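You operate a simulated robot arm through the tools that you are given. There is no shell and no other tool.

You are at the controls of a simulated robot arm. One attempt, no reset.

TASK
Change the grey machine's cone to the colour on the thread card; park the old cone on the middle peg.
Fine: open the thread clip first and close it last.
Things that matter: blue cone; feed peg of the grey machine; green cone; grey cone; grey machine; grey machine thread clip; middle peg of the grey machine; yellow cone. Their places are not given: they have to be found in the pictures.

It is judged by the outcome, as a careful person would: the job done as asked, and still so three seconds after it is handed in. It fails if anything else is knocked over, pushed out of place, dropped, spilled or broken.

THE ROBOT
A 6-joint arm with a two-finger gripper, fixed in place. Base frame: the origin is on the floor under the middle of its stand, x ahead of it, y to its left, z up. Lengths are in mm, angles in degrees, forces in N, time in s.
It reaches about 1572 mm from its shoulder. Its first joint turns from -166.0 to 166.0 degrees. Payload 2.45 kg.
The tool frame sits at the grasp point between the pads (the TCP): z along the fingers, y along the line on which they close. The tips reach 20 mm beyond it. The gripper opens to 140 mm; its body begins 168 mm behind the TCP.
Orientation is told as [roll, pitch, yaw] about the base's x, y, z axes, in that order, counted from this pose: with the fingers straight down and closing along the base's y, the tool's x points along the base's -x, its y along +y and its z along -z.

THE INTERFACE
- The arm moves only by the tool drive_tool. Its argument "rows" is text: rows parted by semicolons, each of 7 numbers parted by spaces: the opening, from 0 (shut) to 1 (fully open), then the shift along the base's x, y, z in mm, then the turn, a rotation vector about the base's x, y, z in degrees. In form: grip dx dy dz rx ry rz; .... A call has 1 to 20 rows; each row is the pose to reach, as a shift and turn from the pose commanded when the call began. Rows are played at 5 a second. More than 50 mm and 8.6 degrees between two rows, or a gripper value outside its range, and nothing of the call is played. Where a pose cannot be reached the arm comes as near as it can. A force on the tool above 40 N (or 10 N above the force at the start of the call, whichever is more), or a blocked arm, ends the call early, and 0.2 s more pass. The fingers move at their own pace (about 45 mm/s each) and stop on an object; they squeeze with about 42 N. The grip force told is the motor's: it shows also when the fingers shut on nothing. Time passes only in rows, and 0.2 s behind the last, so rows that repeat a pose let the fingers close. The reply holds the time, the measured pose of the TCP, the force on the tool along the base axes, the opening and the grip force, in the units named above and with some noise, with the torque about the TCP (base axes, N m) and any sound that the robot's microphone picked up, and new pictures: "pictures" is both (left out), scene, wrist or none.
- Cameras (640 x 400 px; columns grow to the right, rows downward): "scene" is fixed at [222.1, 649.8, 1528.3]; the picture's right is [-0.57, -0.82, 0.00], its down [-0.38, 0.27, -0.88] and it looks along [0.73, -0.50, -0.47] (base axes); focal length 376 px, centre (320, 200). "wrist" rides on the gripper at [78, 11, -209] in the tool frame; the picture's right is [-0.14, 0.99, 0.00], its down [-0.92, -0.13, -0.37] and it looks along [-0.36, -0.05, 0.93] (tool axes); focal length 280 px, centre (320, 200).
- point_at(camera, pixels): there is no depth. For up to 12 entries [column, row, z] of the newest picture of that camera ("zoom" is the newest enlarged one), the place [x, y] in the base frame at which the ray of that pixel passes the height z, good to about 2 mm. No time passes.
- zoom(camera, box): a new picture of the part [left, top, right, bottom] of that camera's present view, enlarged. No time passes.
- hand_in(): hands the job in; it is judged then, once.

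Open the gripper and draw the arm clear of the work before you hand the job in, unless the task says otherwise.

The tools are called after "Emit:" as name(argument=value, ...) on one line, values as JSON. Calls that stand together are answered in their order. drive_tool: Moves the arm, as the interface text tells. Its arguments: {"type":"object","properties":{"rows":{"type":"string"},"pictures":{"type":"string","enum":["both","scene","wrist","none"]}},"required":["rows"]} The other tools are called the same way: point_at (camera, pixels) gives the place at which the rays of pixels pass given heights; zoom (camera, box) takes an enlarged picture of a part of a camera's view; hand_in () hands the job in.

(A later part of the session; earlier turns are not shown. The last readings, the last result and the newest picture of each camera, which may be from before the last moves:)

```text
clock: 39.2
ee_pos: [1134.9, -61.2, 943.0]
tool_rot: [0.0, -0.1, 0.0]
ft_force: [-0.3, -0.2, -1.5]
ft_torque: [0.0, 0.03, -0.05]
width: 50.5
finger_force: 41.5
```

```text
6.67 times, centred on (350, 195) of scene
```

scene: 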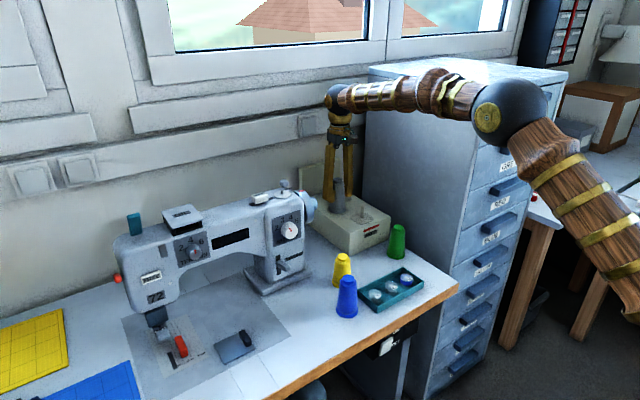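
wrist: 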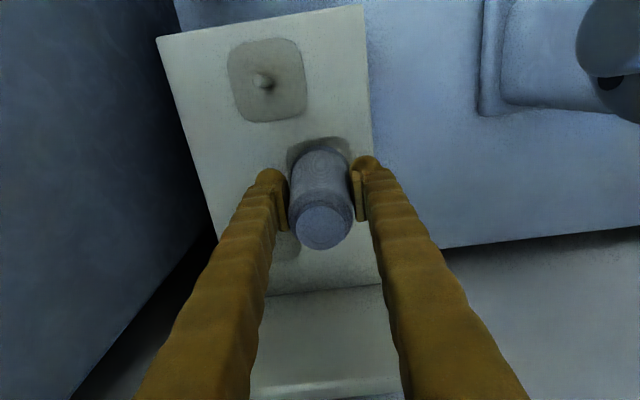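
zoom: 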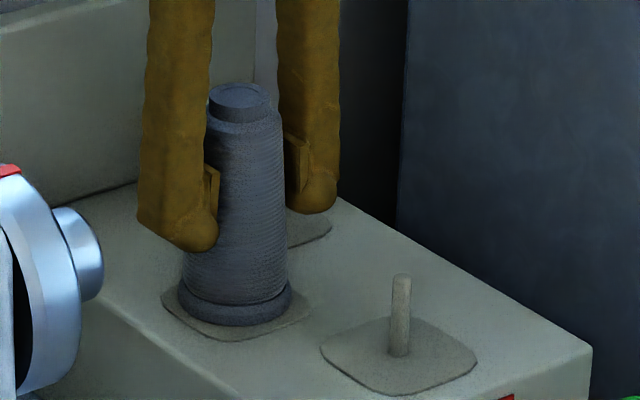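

Cone is almost seated on the middle pad (force still -1.5 N). I creep down 2.5 mm more to feel the seat.

Emit:
drive_tool(rows="0.2 0 0 -0.8 0 0 0; 0.2 0 0 -1.6 0 0 0; 0.2 0 0 -2.2 0 0 0; 0.2 0 0 -2.2 0 0 0", pictures="none")

Emit:
zoom(camera="scene", box=[325, 190, 365, 225])

```text
clock: 40.2
ee_pos: [1134.9, -62.4, 941.5]
tool_rot: [-0.1, -0.2, -0.1]
ft_force: [-4.9, 3.0, 7.2]
ft_torque: [0.06, 0.09, 0.03]
width: 50.3
finger_force: 42.0
```

```text
11.43 times, centred on (345, 208) of scene
```

zoom: 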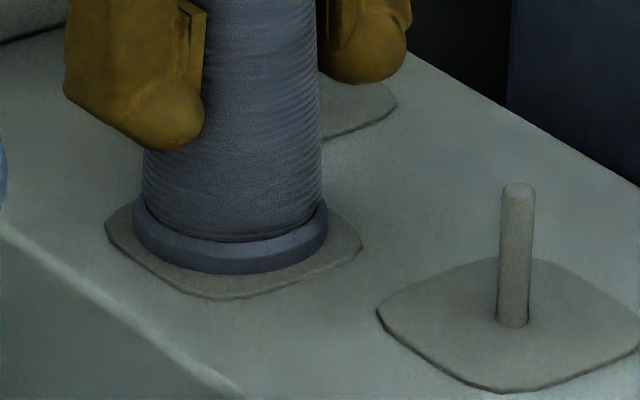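

Seat contact felt (7 N up) and cone sits flat on the middle pad. I open the fingers and then rise straight up.

Emit:
drive_tool(rows="0.3 0 0 0.5 0 0 0; 0.4 0 0 0.5 0 0 0; 0.5 0 0 0.5 0 0 0; 0.6 0 0 0.5 0 0 0; 0.65 0 0 0.5 0 0 0; 0.65 0 0 0.5 0 0 0; 0.65 0 0 20 0 0 0; 0.65 0 0 50 0 0 0; 0.65 0 0 90 0 0 0; 0.65 0 0 130 0 0 0; 0.65 0 0 130 0 0 0", pictures="both")

Emit:
zoom(camera="scene", box=[310, 165, 420, 265])

Emit:
zoom(camera="wrist", box=[200, 20, 400, 240])

```text
clock: 42.6
ee_pos: [1134.0, -65.1, 1071.4]
tool_rot: [0.0, -0.2, -0.1]
ft_force: [0.0, -0.1, -0.1]
ft_torque: [-0.04, -0.03, 0.0]
width: 91.0
finger_force: 0.1
```

scene: 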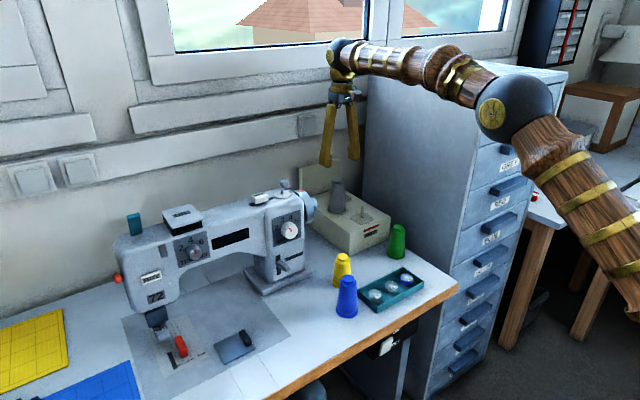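
wrist: 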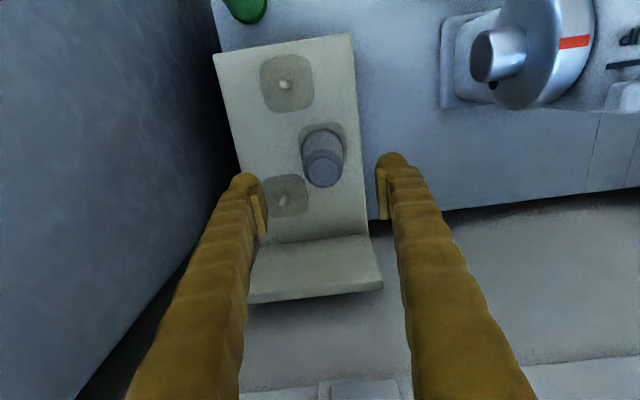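

```text
4.00 times, centred on (365, 215) of scene
```

zoom: 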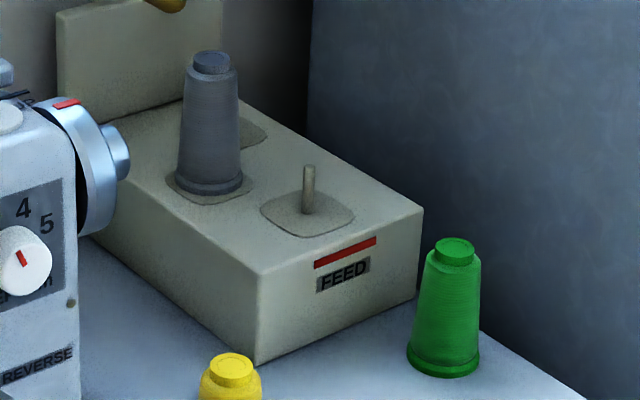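

```text
1.82 times, centred on (300, 130) of wrist
```

zoom: 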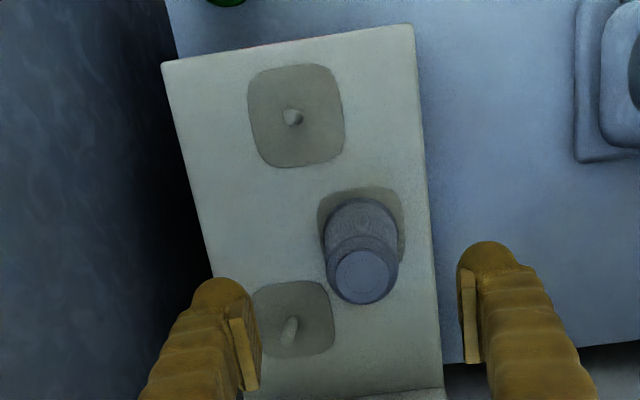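

Grey cone stands on the middle peg. Now I move toward the green cone at high level, turning the gripper by -50° yaw so its fingers avoid both the cabinet and the stand.

Emit:
drive_tool(rows="0.65 -40 0 0 0 0 0; 0.65 -80 -5 0 0 0 -7; 0.65 -120 -10 0 0 0 -14; 0.65 -160 -20 0 0 0 -21; 0.65 -195 -30 0 0 0 -28; 0.65 -215 -40 0 0 0 -35; 0.65 -225 -45 0 0 0 -42; 0.65 -225 -50 0 0 0 -50; 0.65 -225 -50 0 0 0 -50", pictures="both")

Emit:
zoom(camera="wrist", box=[200, 50, 440, 300])

```text
clock: 44.6
ee_pos: [907.9, -111.3, 1071.2]
tool_rot: [0.0, -0.2, -50.1]
ft_force: [0.3, 0.4, -0.5]
ft_torque: [0.02, 0.02, 0.01]
width: 91.0
finger_force: 0.1
```

scene: 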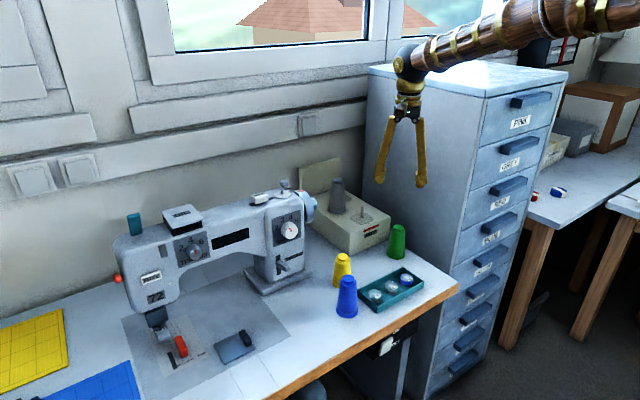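
wrist: 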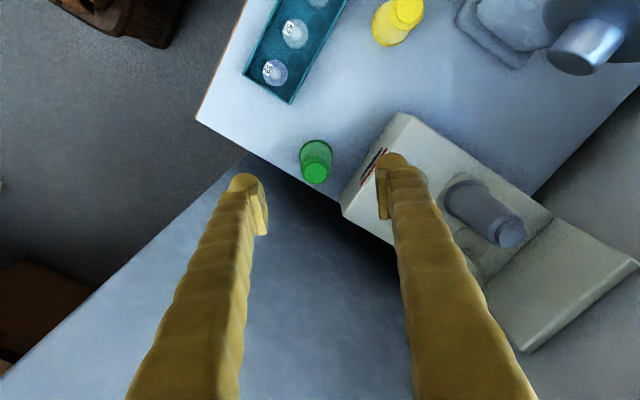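

```text
1.60 times, centred on (320, 175) of wrist
```

zoom: 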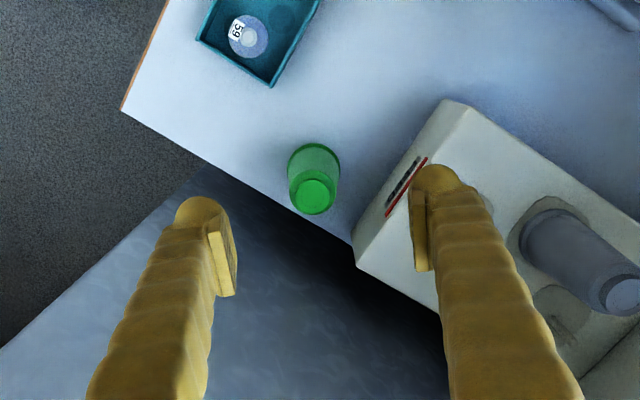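

Green cone is at wrist (317,171). I zoom tight and triangulate its top again with the scene view (398.75,226.5).

Emit:
zoom(camera="wrist", box=[280, 120, 380, 220])

Emit:
zoom(camera="scene", box=[370, 215, 430, 270])

```text
4.00 times, centred on (330, 170) of wrist
```

zoom: 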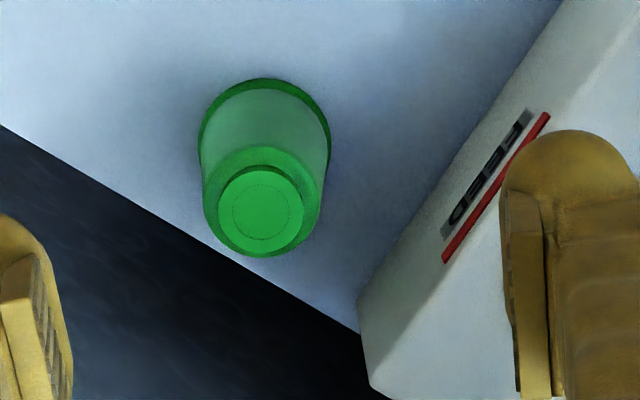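

```text
7.27 times, centred on (400, 242) of scene
```

zoom: 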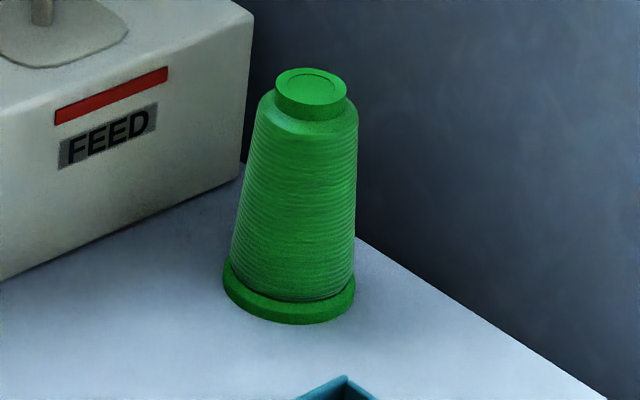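

I convert the green cone's top and base centres in both cameras.

Emit:
point_at(camera="wrist", pixels=[[315.25, 172.5, 885], [315.25, 172.5, 895], [315.25, 172.5, 905], [316.25, 155, 770], [316.25, 155, 780], [300, 201, 780], [338, 232, 876]])

Emit:
point_at(camera="scene", pixels=[[398.8, 226.6, 885], [398.8, 226.6, 895], [398.8, 226.6, 905], [395.8, 253.8, 770], [395.8, 253.8, 780], [378, 238, 780]])

```text
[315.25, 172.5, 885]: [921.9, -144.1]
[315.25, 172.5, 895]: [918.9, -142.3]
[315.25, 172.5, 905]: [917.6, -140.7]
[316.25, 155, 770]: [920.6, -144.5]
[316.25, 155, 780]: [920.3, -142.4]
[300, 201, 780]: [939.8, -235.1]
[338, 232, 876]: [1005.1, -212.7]
```

```text
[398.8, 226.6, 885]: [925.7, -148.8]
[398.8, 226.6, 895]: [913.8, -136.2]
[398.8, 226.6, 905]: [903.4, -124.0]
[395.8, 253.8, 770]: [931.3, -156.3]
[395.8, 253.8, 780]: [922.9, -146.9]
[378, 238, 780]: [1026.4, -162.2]
```

Green axis ≈(920,-143), top z≈890. I align above it with yaw -57° and opening ~66 mm and lower to just above its top.

Emit:
drive_tool(rows="0.47 6 -15 0 0 0 -3.5; 0.47 12 -31.7 0 0 0 -7; 0.47 12 -31.7 -40 0 0 -7; 0.47 12 -31.7 -80 0 0 -7; 0.47 12 -31.7 -115 0 0 -7; 0.47 12 -31.7 -130 0 0 -7; 0.47 12 -31.7 -130 0 0 -7", pictures="both")

Emit:
zoom(camera="wrist", box=[220, 80, 420, 280])

Emit:
zoom(camera="scene", box=[340, 120, 480, 270])

```text
clock: 46.2
ee_pos: [919.8, -143.9, 941.8]
tool_rot: [0.0, -0.1, -57.0]
ft_force: [-0.1, -0.4, -0.1]
ft_torque: [-0.01, 0.01, 0.01]
width: 65.9
finger_force: 0.0
```

scene: 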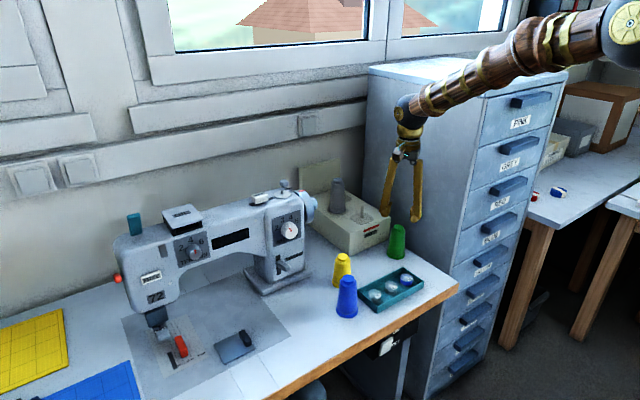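
wrist: 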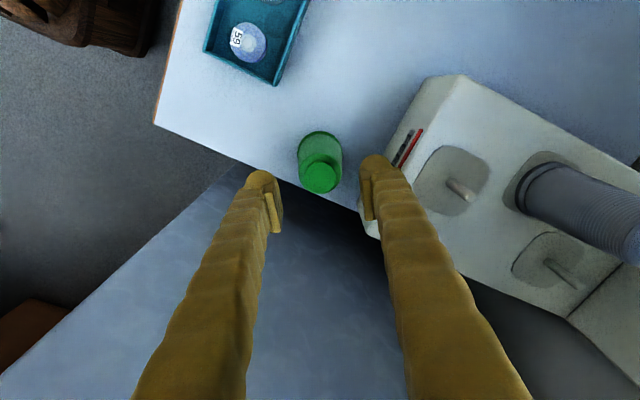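

```text
2.00 times, centred on (320, 180) of wrist
```

zoom: 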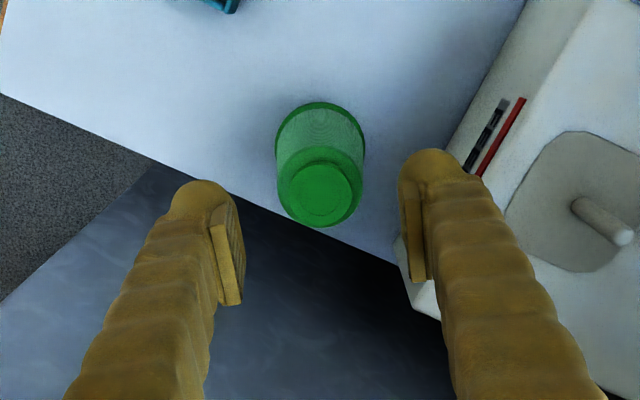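

```text
2.67 times, centred on (410, 195) of scene
```

zoom: 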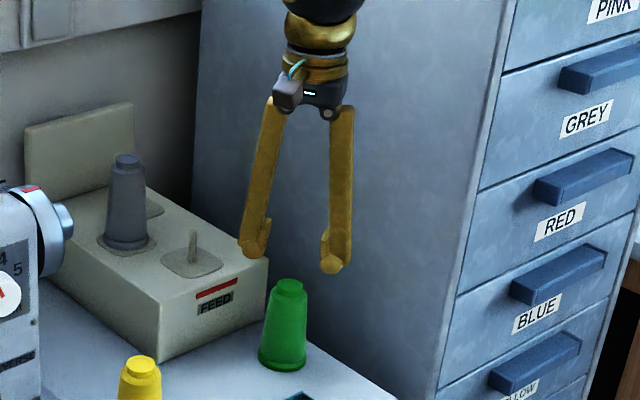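

I re-measure the green top at (320,176.5) and the cabinet side/bench edge from here.

Emit:
point_at(camera="wrist", pixels=[[320, 176.5, 890], [320, 176.5, 895], [320.3, 152, 780], [470, 198, 921], [452.5, 182.5, 876], [275, 184, 780]])

```text
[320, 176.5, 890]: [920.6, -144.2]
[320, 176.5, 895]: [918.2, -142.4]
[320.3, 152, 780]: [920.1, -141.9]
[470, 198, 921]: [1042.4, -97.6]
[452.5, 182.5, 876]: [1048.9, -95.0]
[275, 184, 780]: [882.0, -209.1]
```

TCP is aligned within 1 mm. I descend to z≈848 in steps around the green cone.

Emit:
drive_tool(rows="0.47 0.2 0.9 -20 0 0 0; 0.47 0.2 0.9 -40 0 0 0; 0.47 0.2 0.9 -60 0 0 0; 0.47 0.2 0.9 -78 0 0 0; 0.47 0.2 0.9 -93 0 0 0; 0.47 0.2 0.9 -93 0 0 0", pictures="both")

Emit:
zoom(camera="wrist", box=[220, 80, 420, 280])

Emit:
zoom(camera="scene", box=[340, 150, 480, 290])

```text
clock: 47.6
ee_pos: [920.5, -143.4, 847.8]
tool_rot: [-0.1, -0.3, -57.1]
ft_force: [0.5, -0.4, -0.7]
ft_torque: [-0.03, -0.02, 0.02]
width: 65.8
finger_force: 0.1
```

scene: 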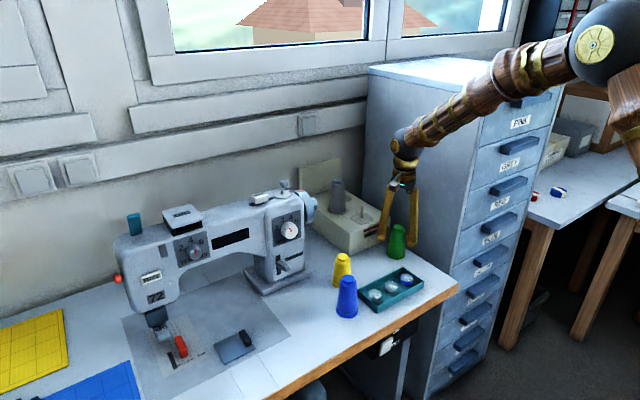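
wrist: 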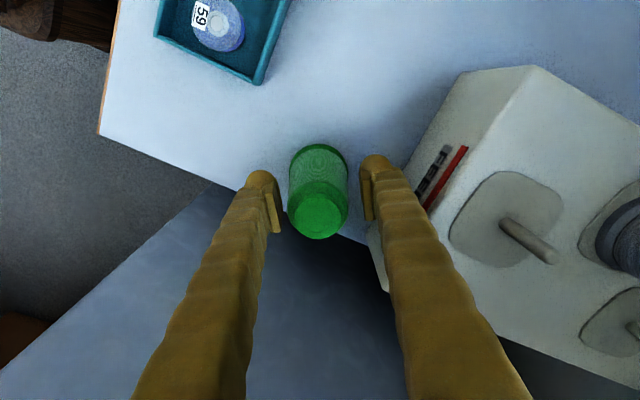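

```text
2.00 times, centred on (320, 180) of wrist
```

zoom: 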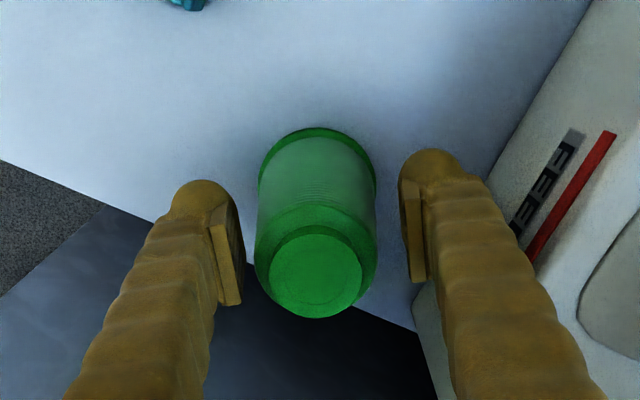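

```text
2.86 times, centred on (410, 220) of scene
```

zoom: 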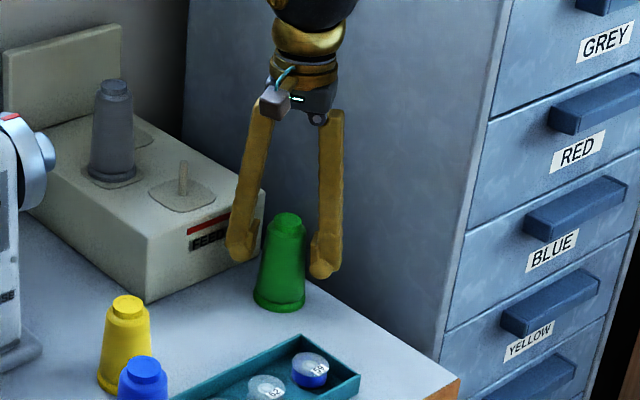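

Green cone is centred between the pads. I lower 5 mm more and close the gripper on it.

Emit:
drive_tool(rows="0.47 0 0 -5 0 0 0; 0.4 0 0 -5 0 0 0; 0.33 0 0 -5 0 0 0; 0.25 0 0 -5 0 0 0; 0.2 0 0 -5 0 0 0; 0.2 0 0 -5 0 0 0; 0.2 0 0 -5 0 0 0", pictures="wrist")

Emit:
zoom(camera="wrist", box=[220, 80, 420, 280])

```text
clock: 49.2
ee_pos: [922.2, -143.1, 841.9]
tool_rot: [0.1, -0.2, -57.1]
ft_force: [0.0, 0.6, 1.0]
ft_torque: [0.07, -0.01, 0.0]
width: 48.9
finger_force: 41.6
```

wrist: 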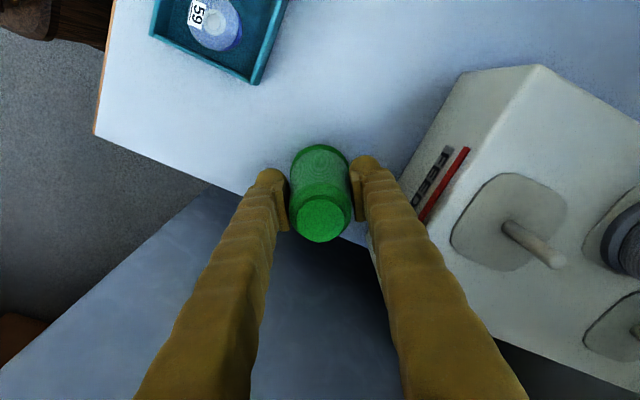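

```text
2.00 times, centred on (320, 180) of wrist
```

zoom: 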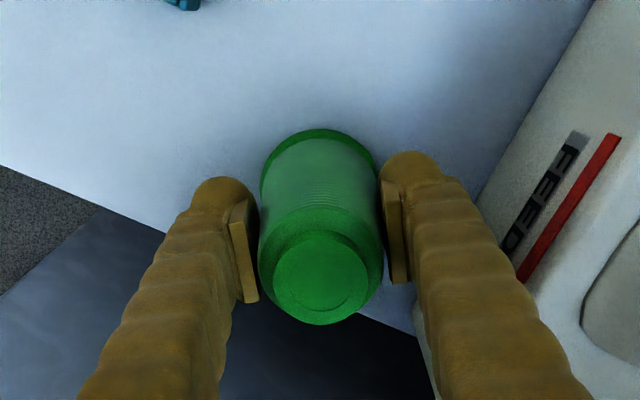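

Green cone gripped (48.9 mm, 41.6 N). I lift straight up by 200 mm.

Emit:
drive_tool(rows="0.2 0 0 5 0 0 0; 0.2 0 0 15 0 0 0; 0.2 0 0 30 0 0 0; 0.2 0 0 55 0 0 0; 0.2 0 0 85 0 0 0; 0.2 0 0 115 0 0 0; 0.2 0 0 145 0 0 0; 0.2 0 0 175 0 0 0; 0.2 0 0 200 0 0 0; 0.2 0 0 200 0 0 0", pictures="both")

Emit:
zoom(camera="scene", box=[310, 110, 450, 260])

```text
clock: 51.4
ee_pos: [919.3, -143.5, 1044.3]
tool_rot: [0.0, -0.2, -57.0]
ft_force: [0.3, 0.0, -1.9]
ft_torque: [0.03, -0.02, 0.02]
width: 49.1
finger_force: 42.2
```

scene: 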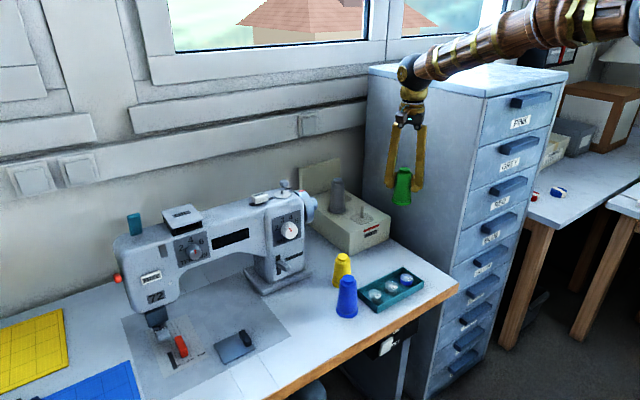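
wrist: 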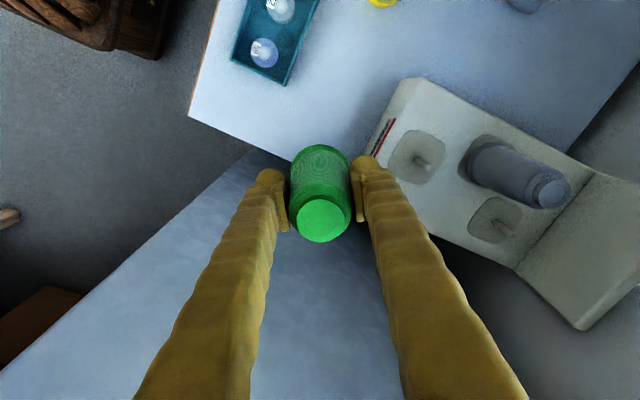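

```text
2.67 times, centred on (380, 185) of scene
```

zoom: 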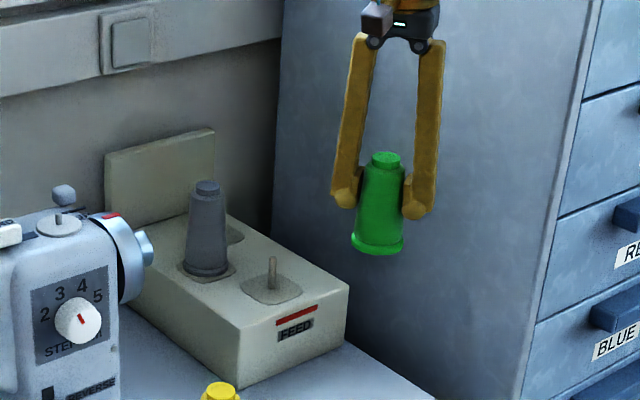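

Green cone lifted cleanly. I rotate yaw back to 0 while moving toward the feed peg, keeping height (cone bottom ≈970, peg tip 921).

Emit:
drive_tool(rows="0.2 0 8 0 0 0 7.1; 0.2 5 16 0 0 0 14.2; 0.2 12 24 0 0 0 21.4; 0.2 25 32 0 0 0 28.5; 0.2 45 40 0 0 0 35.6; 0.2 70 46 0 0 0 42.7; 0.2 95 48 0 0 0 49.8; 0.2 115 48 0 0 0 57; 0.2 123 48.5 0 0 0 57; 0.2 123 48.5 0 0 0 57; 0.2 123 48.5 0 0 0 57", pictures="both")

Emit:
zoom(camera="scene", box=[325, 150, 395, 230])

Emit:
zoom(camera="wrist", box=[260, 120, 380, 260])

```text
clock: 53.8
ee_pos: [1045.8, -96.5, 1043.2]
tool_rot: [0.0, -0.2, -0.1]
ft_force: [-0.8, -0.5, -1.2]
ft_torque: [0.0, 0.02, 0.02]
width: 49.2
finger_force: 41.8
```

scene: 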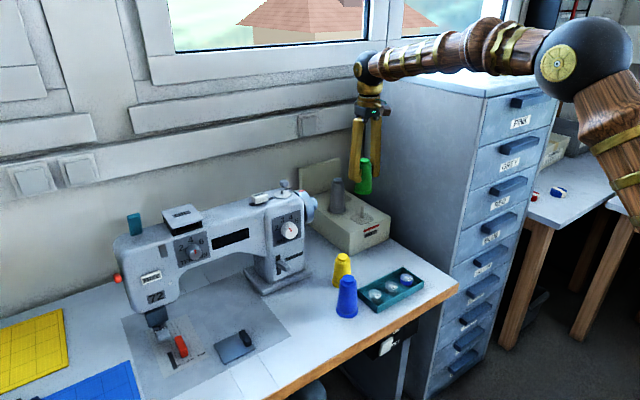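
wrist: 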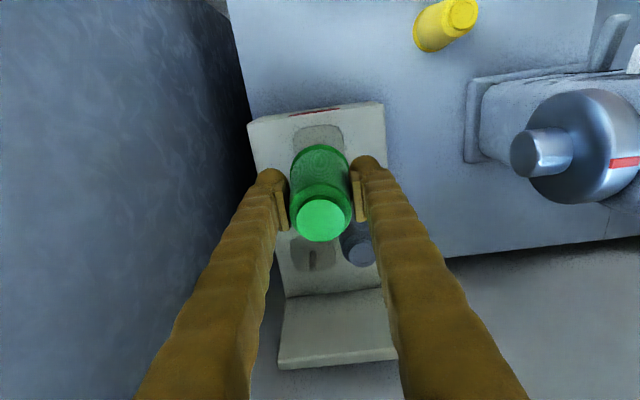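

```text
5.00 times, centred on (360, 190) of scene
```

zoom: 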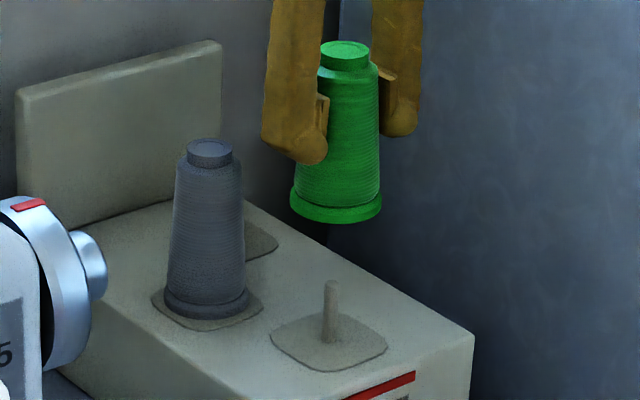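

```text
2.86 times, centred on (320, 190) of wrist
```

zoom: 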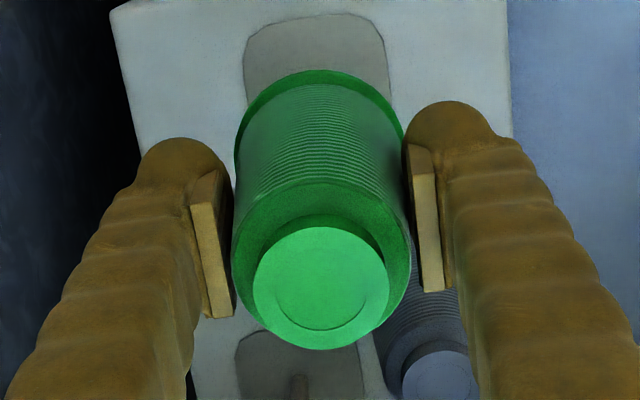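

Laterally the cone column matches the peg's projected axis. I check depth using the wrist view: cone top (320,221.5) and the scene top (365,160.4).

Emit:
point_at(camera="wrist", pixels=[[320, 221.5, 1088], [320, 221.5, 1093], [320, 221.5, 1098], [319, 145, 970], [319, 145, 976]])

Emit:
point_at(camera="scene", pixels=[[365, 160.4, 1083], [365, 160.4, 1088], [365, 160.4, 1093], [365, 160.4, 1098], [363.2, 190.5, 968], [363.2, 190.5, 973], [363.2, 190.5, 978]])

```text
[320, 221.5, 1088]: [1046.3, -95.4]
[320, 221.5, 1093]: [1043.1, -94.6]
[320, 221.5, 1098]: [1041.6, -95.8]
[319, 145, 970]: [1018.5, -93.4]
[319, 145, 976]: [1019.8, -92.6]
```

```text
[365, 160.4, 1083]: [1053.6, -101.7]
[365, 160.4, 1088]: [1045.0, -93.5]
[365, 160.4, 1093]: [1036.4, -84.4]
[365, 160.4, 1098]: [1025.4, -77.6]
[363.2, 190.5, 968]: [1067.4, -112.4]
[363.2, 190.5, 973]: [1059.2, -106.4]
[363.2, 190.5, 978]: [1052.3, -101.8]
```

Cone axis ≈(1045.5,-95), feed peg ≈(1045.6,-95.2): aligned. I lower 44 mm to just above the peg tip and look again.

Emit:
drive_tool(rows="0.2 0 0 -12 0 0 0; 0.2 0 0 -24 0 0 0; 0.2 0 0 -36 0 0 0; 0.2 0 0 -44 0 0 0; 0.2 0 0 -44 0 0 0; 0.2 0 0 -44 0 0 0", pictures="both")

Emit:
zoom(camera="scene", box=[335, 170, 395, 225])

Emit:
zoom(camera="wrist", box=[260, 120, 380, 260])

```text
clock: 55.2
ee_pos: [1044.4, -95.1, 999.8]
tool_rot: [0.0, -0.1, 0.0]
ft_force: [-0.4, 0.3, -1.6]
ft_torque: [0.01, 0.02, -0.05]
width: 49.0
finger_force: 42.0
```

scene: 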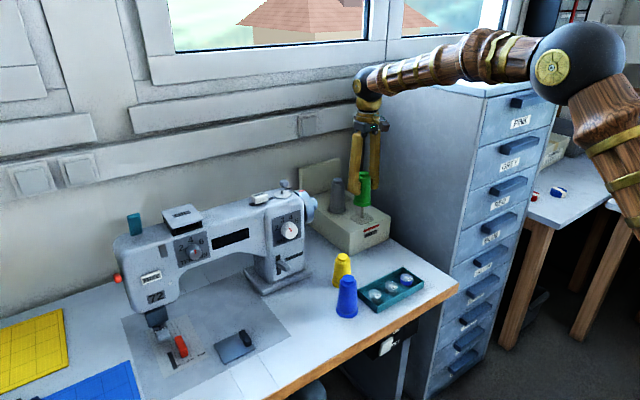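
wrist: 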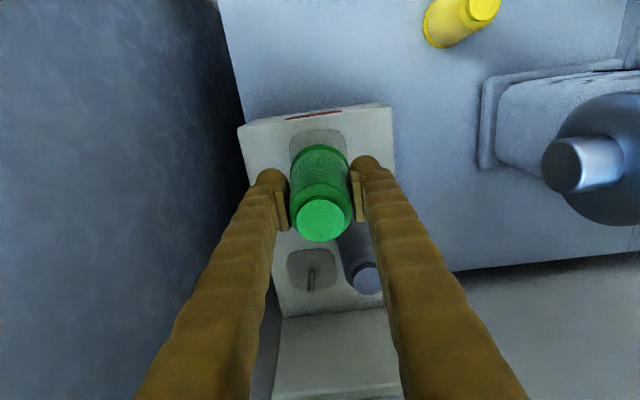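

```text
7.27 times, centred on (365, 198) of scene
```

zoom: 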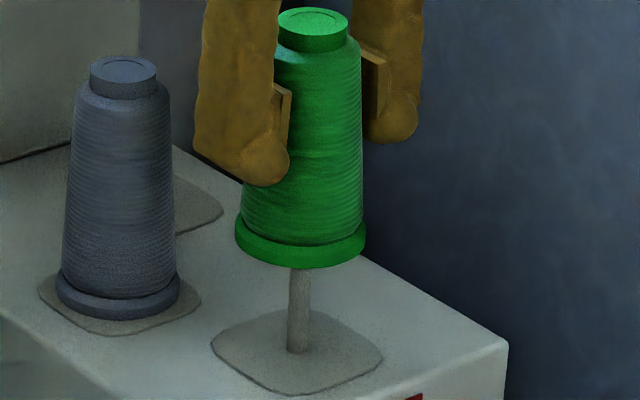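

```text
2.86 times, centred on (320, 190) of wrist
```

zoom: 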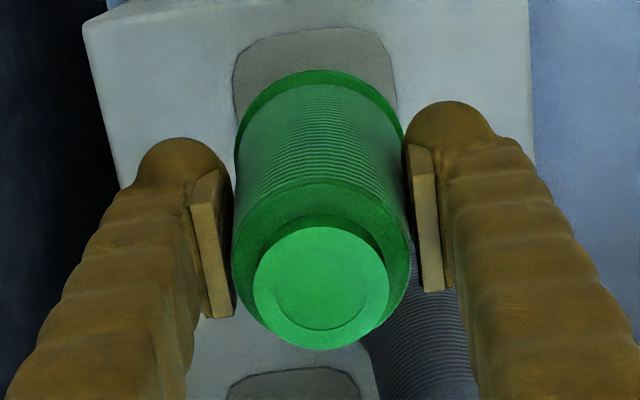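

Columns match (base centre 301, peg ~300). I check the depth direction via the scene ray of top (364.2,173.8) and base centre (362.4,203.3).

Emit:
point_at(camera="scene", pixels=[[364.2, 173.8, 1040], [364.2, 173.8, 1045], [362.4, 203.3, 925], [362.4, 203.3, 930], [337.9, 180.5, 995], [337.1, 210.5, 876]])

Emit:
point_at(camera="wrist", pixels=[[320.3, 221.3, 1040], [320.3, 221.3, 1045], [362, 281, 995]])

```text
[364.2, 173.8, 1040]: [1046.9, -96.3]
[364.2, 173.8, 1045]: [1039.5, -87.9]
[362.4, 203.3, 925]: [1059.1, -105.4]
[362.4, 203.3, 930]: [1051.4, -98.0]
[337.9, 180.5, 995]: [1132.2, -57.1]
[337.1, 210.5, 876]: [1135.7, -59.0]
```

```text
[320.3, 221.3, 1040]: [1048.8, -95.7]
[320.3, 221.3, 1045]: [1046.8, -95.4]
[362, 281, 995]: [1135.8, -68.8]
```

Alignment is within about 2 mm. I lower slowly over the peg tip, 20 mm, watching forces.

Emit:
drive_tool(rows="0.2 0 0 -4 0 0 0; 0.2 0 0 -8 0 0 0; 0.2 0 0 -12 0 0 0; 0.2 0 0 -16 0 0 0; 0.2 0 0 -20 0 0 0; 0.2 0 0 -20 0 0 0", pictures="scene")

Emit:
zoom(camera="scene", box=[335, 170, 395, 225])

```text
clock: 56.6
ee_pos: [1045.8, -94.2, 979.7]
tool_rot: [0.0, -0.2, -0.1]
ft_force: [0.0, 0.2, -0.7]
ft_torque: [0.02, 0.01, 0.02]
width: 48.9
finger_force: 42.0
```

scene: 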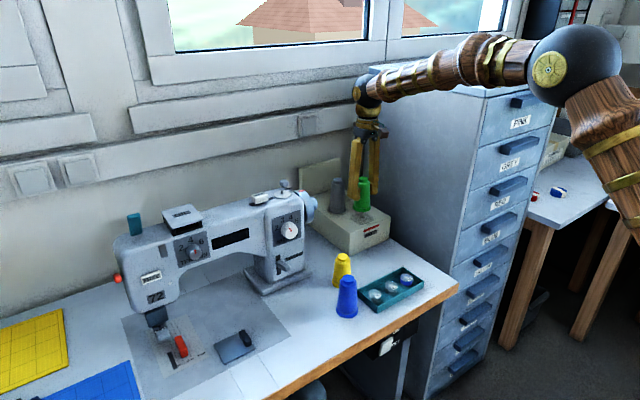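

```text
7.27 times, centred on (365, 198) of scene
```

zoom: 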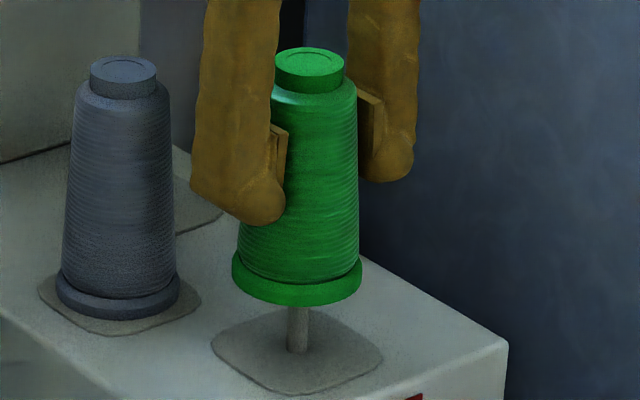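

No contact force with the tip inside the cone (base centre 297, peg 298). I continue lowering 26 mm.

Emit:
drive_tool(rows="0.2 0 -0.5 -5 0 0 0; 0.2 0 -0.5 -10 0 0 0; 0.2 0 -0.5 -15 0 0 0; 0.2 0 -0.5 -20 0 0 0; 0.2 0 -0.5 -24 0 0 0; 0.2 0 -0.5 -26 0 0 0; 0.2 0 -0.5 -26 0 0 0", pictures="scene")

Emit:
zoom(camera="scene", box=[335, 175, 395, 230])

```text
clock: 58.2
ee_pos: [1045.2, -94.0, 953.3]
tool_rot: [-0.1, -0.2, -0.2]
ft_force: [0.0, -0.5, -1.0]
ft_torque: [0.01, 0.0, -0.03]
width: 48.5
finger_force: 42.3
```

scene: 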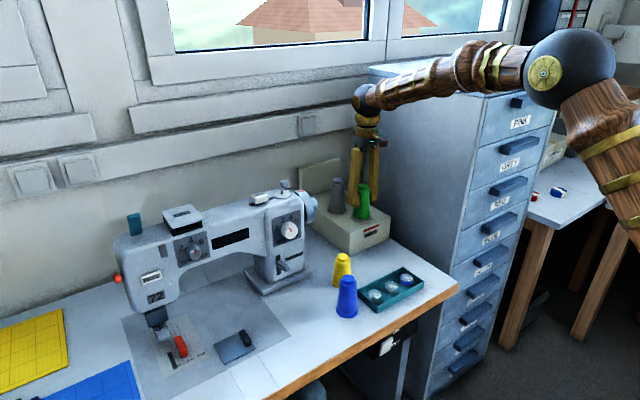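

```text
7.27 times, centred on (365, 202) of scene
```

zoom: 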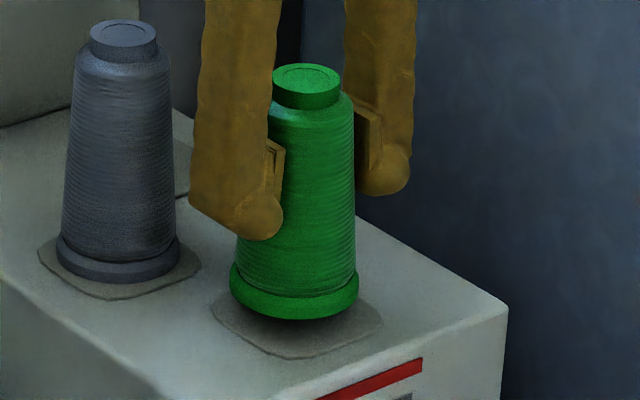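

The base rim (row 319) is still about 10–14 mm above its seat by comparison with the grey one. I creep down further until contact force shows.

Emit:
drive_tool(rows="0.2 0 -0.5 -3 0 0 0; 0.2 0 -0.5 -6 0 0 0; 0.2 0 -0.5 -8 0 0 0; 0.2 0 -0.5 -10 0 0 0; 0.2 0 -0.5 -10 0 0 0", pictures="none")

Emit:
zoom(camera="scene", box=[335, 175, 395, 230])

```text
clock: 59.4
ee_pos: [1044.3, -95.4, 943.6]
tool_rot: [-0.1, -0.2, 0.0]
ft_force: [0.2, -0.1, -1.2]
ft_torque: [0.01, -0.01, -0.02]
width: 49.2
finger_force: 42.0
```

```text
7.27 times, centred on (365, 202) of scene
```

zoom: 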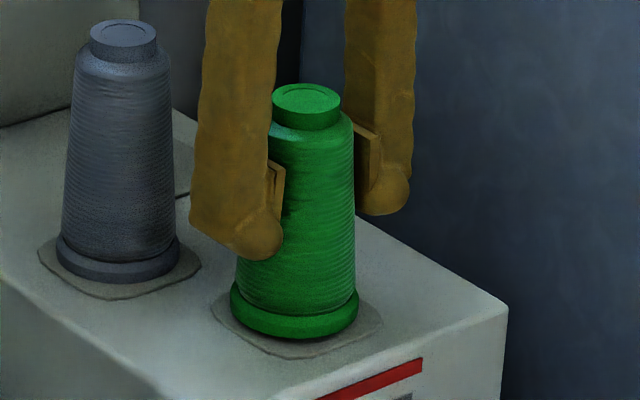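

Almost there (rim row 339, ~3–4 mm left). I creep 4 mm more in 0.7 mm steps.

Emit:
drive_tool(rows="0.2 0 0 -1 0 0 0; 0.2 0 0 -2 0 0 0; 0.2 0 0 -2.7 0 0 0; 0.2 0 0 -3.4 0 0 0; 0.2 0 0 -3.4 0 0 0", pictures="none")

Emit:
zoom(camera="scene", box=[335, 175, 395, 230])

```text
clock: 60.6
ee_pos: [1044.8, -95.1, 939.8]
tool_rot: [-0.1, -0.2, -0.1]
ft_force: [-2.9, 0.9, 4.1]
ft_torque: [0.23, 0.08, 0.07]
width: 48.6
finger_force: 41.6
```

```text
7.27 times, centred on (365, 202) of scene
```

zoom: 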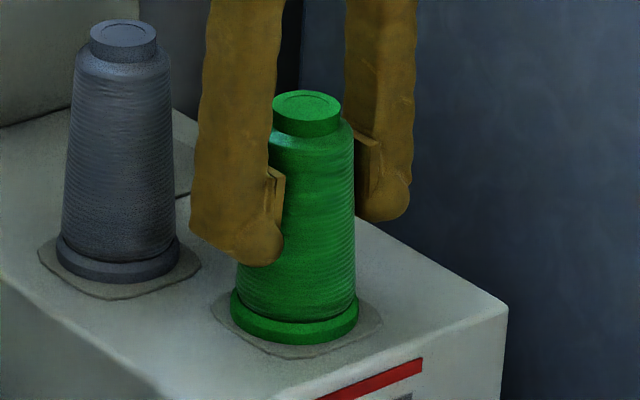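

Contact felt (+4 N): the green cone is seated on the FEED peg. I open to ~70 mm and rise straight up.

Emit:
drive_tool(rows="0.35 0 0 0.3 0 0 0; 0.42 0 0 0.3 0 0 0; 0.5 0 0 0.3 0 0 0; 0.55 0 0 0.3 0 0 0; 0.55 0 0 0.3 0 0 0; 0.55 0 0 15 0 0 0; 0.55 0 0 40 0 0 0; 0.55 0 0 80 0 0 0; 0.55 0 0 120 0 0 0; 0.55 0 0 160 0 0 0; 0.55 0 0 160 0 0 0", pictures="both")

Emit:
zoom(camera="scene", box=[310, 165, 420, 265])

Emit:
zoom(camera="scene", box=[90, 180, 220, 280])

```text
clock: 63.0
ee_pos: [1045.4, -91.6, 1102.2]
tool_rot: [0.0, -0.3, -0.2]
ft_force: [0.4, 1.1, 0.4]
ft_torque: [-0.02, 0.0, 0.01]
width: 77.0
finger_force: 0.0
```

scene: 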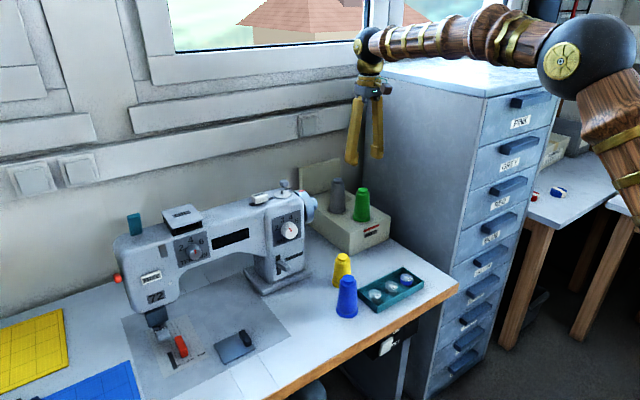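
wrist: 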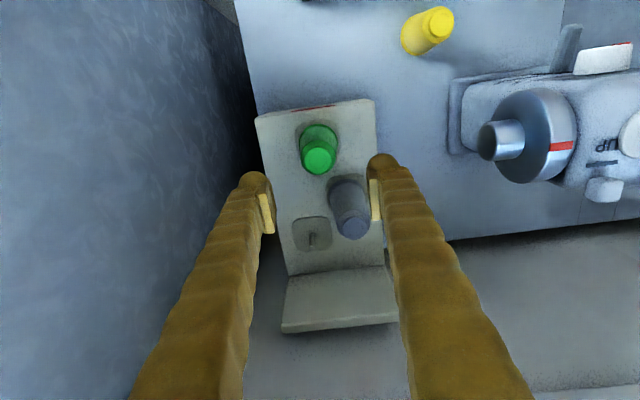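

```text
4.00 times, centred on (365, 215) of scene
```

zoom: 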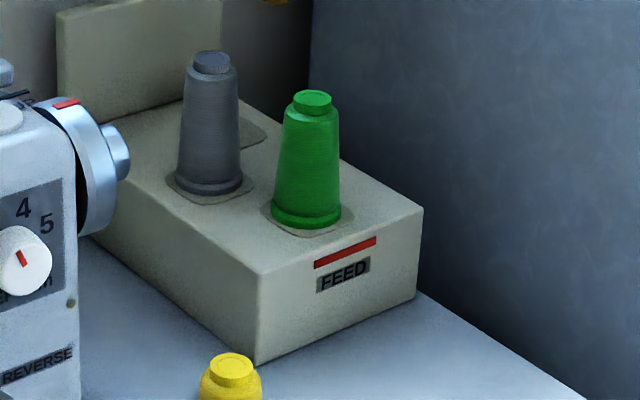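

```text
4.00 times, centred on (155, 230) of scene
```

zoom: 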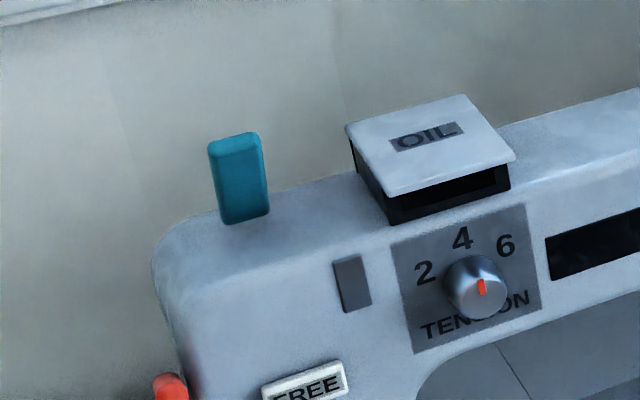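

Green is on FEED, grey on the middle peg; the clip still stands open at scene (134,222). I travel back over to the clip: rise, back off, cross in y and tilt the closed fingers to -35°.

Emit:
drive_tool(rows="0.55 -40 0 20 0 0 0; 0.55 -78 5 48 0 0 0; 0.5 -112 20 76 0 0 0; 0.4 -140 50 98 0 0 0; 0.3 -155 90 105 0 0 0; 0.2 -160 137 105 0 0 0; 0.1 -160 184 105 0 0 0; 0 -160 231 105 0 -4 0; 0 -160 278 105 0 -8 0; 0 -160 325 105 0 -12 0; 0 -160 372 105 0 -16 0; 0 -160 419 105 0 -20 0; 0 -160 466 105 0 -24 0; 0 -160 513 105 0 -28 0; 0 -160 560 105 0 -32 0; 0 -160 607 105 0 -35 0; 0 -160 650 105 0 -35 0; 0 -160 671 105 0 -35 0; 0 -160 671 105 0 -35 0", pictures="both")

Emit:
zoom(camera="wrist", box=[240, 120, 420, 260])

```text
clock: 67.0
ee_pos: [883.8, 578.4, 1205.1]
tool_rot: [0.1, -35.2, -0.1]
ft_force: [-0.8, -0.7, 0.7]
ft_torque: [0.05, 0.0, -0.01]
width: 0.0
finger_force: 29.0
```

scene: 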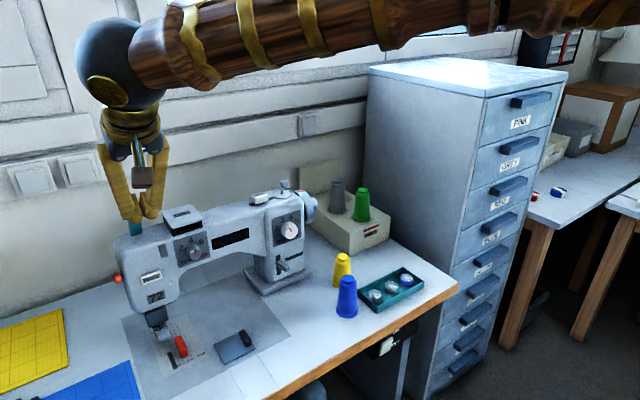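
wrist: 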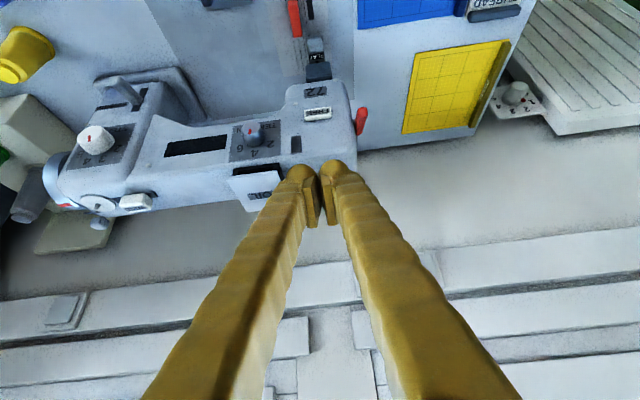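

```text
2.86 times, centred on (330, 190) of wrist
```

zoom: 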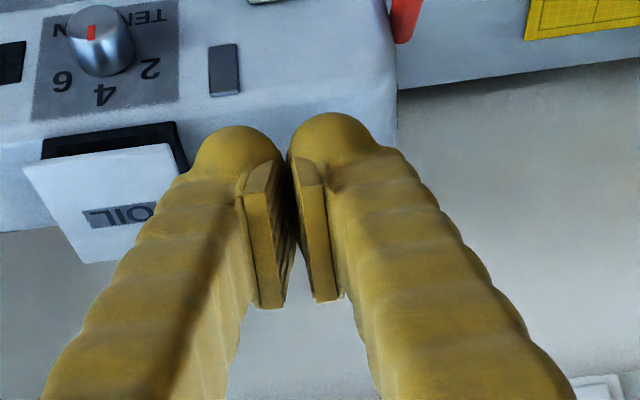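

Closed fingertips are each ~25 mm wide. I move forward over the standing clip (top z≈1131) at z≈1185 so the tips end slightly behind its upper edge.

Emit:
drive_tool(rows="0 40 1 0 0 0 0; 0 80 2 -5 0 0 0; 0 120 2.6 -10 0 0 0; 0 158 2.6 -18 0 0 0; 0 158 2.6 -18 0 0 0; 0 158 2.6 -18 0 0 0", pictures="both")

Emit:
zoom(camera="scene", box=[70, 160, 220, 280])

Emit:
zoom(camera="wrist", box=[240, 120, 420, 260])

```text
clock: 68.4
ee_pos: [1045.2, 576.9, 1185.7]
tool_rot: [-0.1, -35.2, -0.2]
ft_force: [0.4, 0.0, 0.1]
ft_torque: [0.06, -0.05, -0.02]
width: 0.0
finger_force: 29.5
```

scene: 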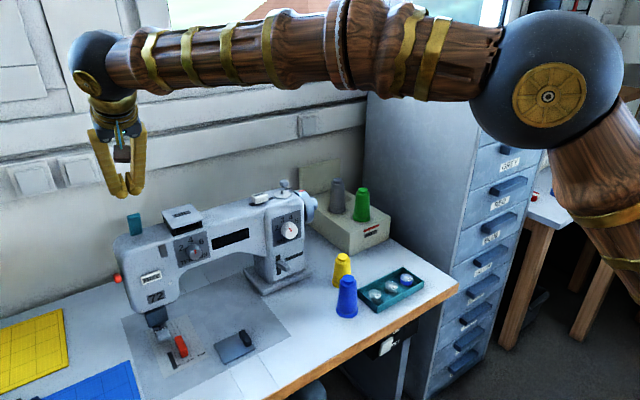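
wrist: 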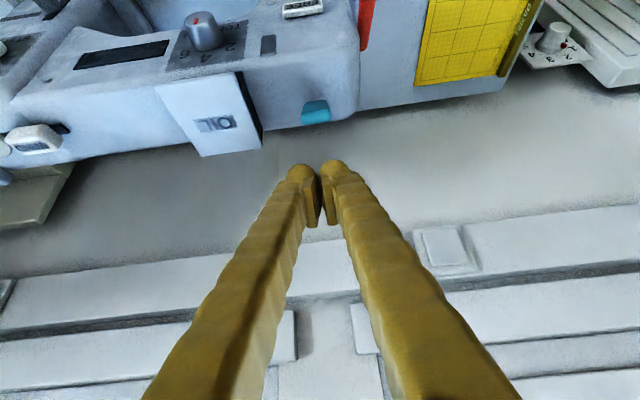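

```text
3.33 times, centred on (145, 220) of scene
```

zoom: 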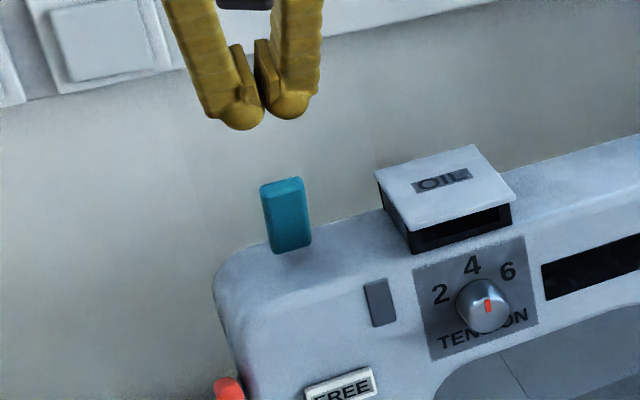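

```text
2.86 times, centred on (330, 190) of wrist
```

zoom: 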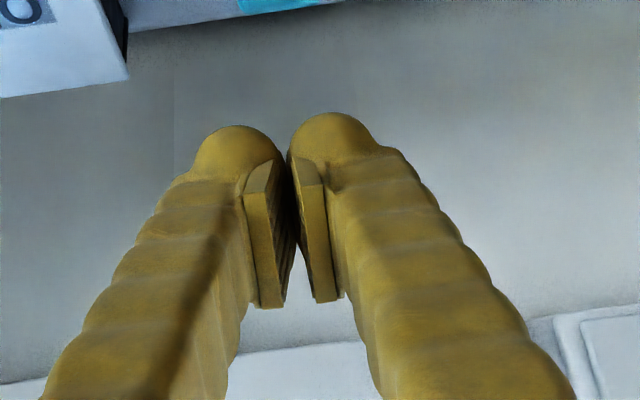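

I verify the clip's top-edge position: scene (133.6,214.5) and wrist (316,110).

Emit:
zoom(camera="wrist", box=[280, 80, 360, 140])

Emit:
point_at(camera="scene", pixels=[[133.6, 214.8, 1115], [133.6, 214.8, 1125], [133.6, 214.8, 1135], [133.6, 214.8, 1145]])

Emit:
point_at(camera="wrist", pixels=[[316, 107, 1115], [316, 107, 1125], [316, 107, 1135], [316, 107, 1145]])

```text
6.67 times, centred on (320, 110) of wrist
```

zoom: 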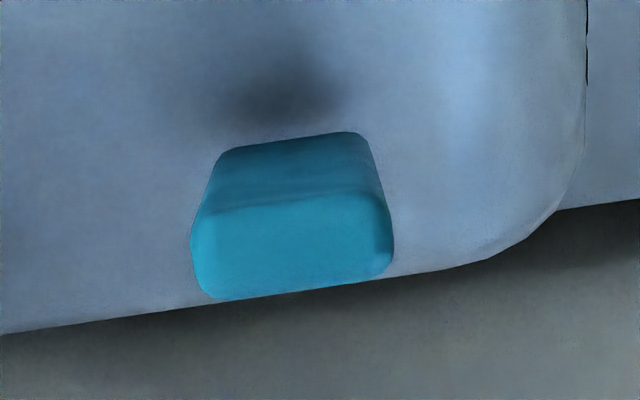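

```text
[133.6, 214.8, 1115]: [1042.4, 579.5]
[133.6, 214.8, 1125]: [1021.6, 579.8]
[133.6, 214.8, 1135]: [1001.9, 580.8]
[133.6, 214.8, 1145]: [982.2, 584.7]
```

```text
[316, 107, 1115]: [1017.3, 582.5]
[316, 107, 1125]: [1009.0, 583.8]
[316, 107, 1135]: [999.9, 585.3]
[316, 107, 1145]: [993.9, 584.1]
```

I refine with the rear edge (scene 133.6,213.4 / wrist 316,124) and front edge (scene 134.2,217.6 / wrist 315.5,110.8) of the clip's raised end face.

Emit:
point_at(camera="scene", pixels=[[133.6, 213.4, 1120], [133.6, 213.4, 1130], [133.6, 213.4, 1140], [134.2, 217.6, 1110], [134.2, 217.6, 1120], [134.2, 217.6, 1130]])

Emit:
point_at(camera="wrist", pixels=[[316, 124, 1120], [316, 124, 1130], [316, 124, 1140], [315.5, 110.8, 1110], [315.5, 110.8, 1120], [315.5, 110.8, 1130]])

```text
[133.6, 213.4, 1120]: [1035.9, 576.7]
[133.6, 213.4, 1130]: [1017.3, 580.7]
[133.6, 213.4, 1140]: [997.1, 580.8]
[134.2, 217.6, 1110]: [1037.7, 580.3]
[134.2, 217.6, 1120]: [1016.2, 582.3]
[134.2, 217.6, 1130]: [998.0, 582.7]
```

```text
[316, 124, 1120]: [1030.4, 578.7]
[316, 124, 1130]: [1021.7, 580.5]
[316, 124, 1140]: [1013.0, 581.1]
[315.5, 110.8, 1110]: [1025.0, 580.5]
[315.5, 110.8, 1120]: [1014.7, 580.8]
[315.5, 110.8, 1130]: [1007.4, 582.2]
```

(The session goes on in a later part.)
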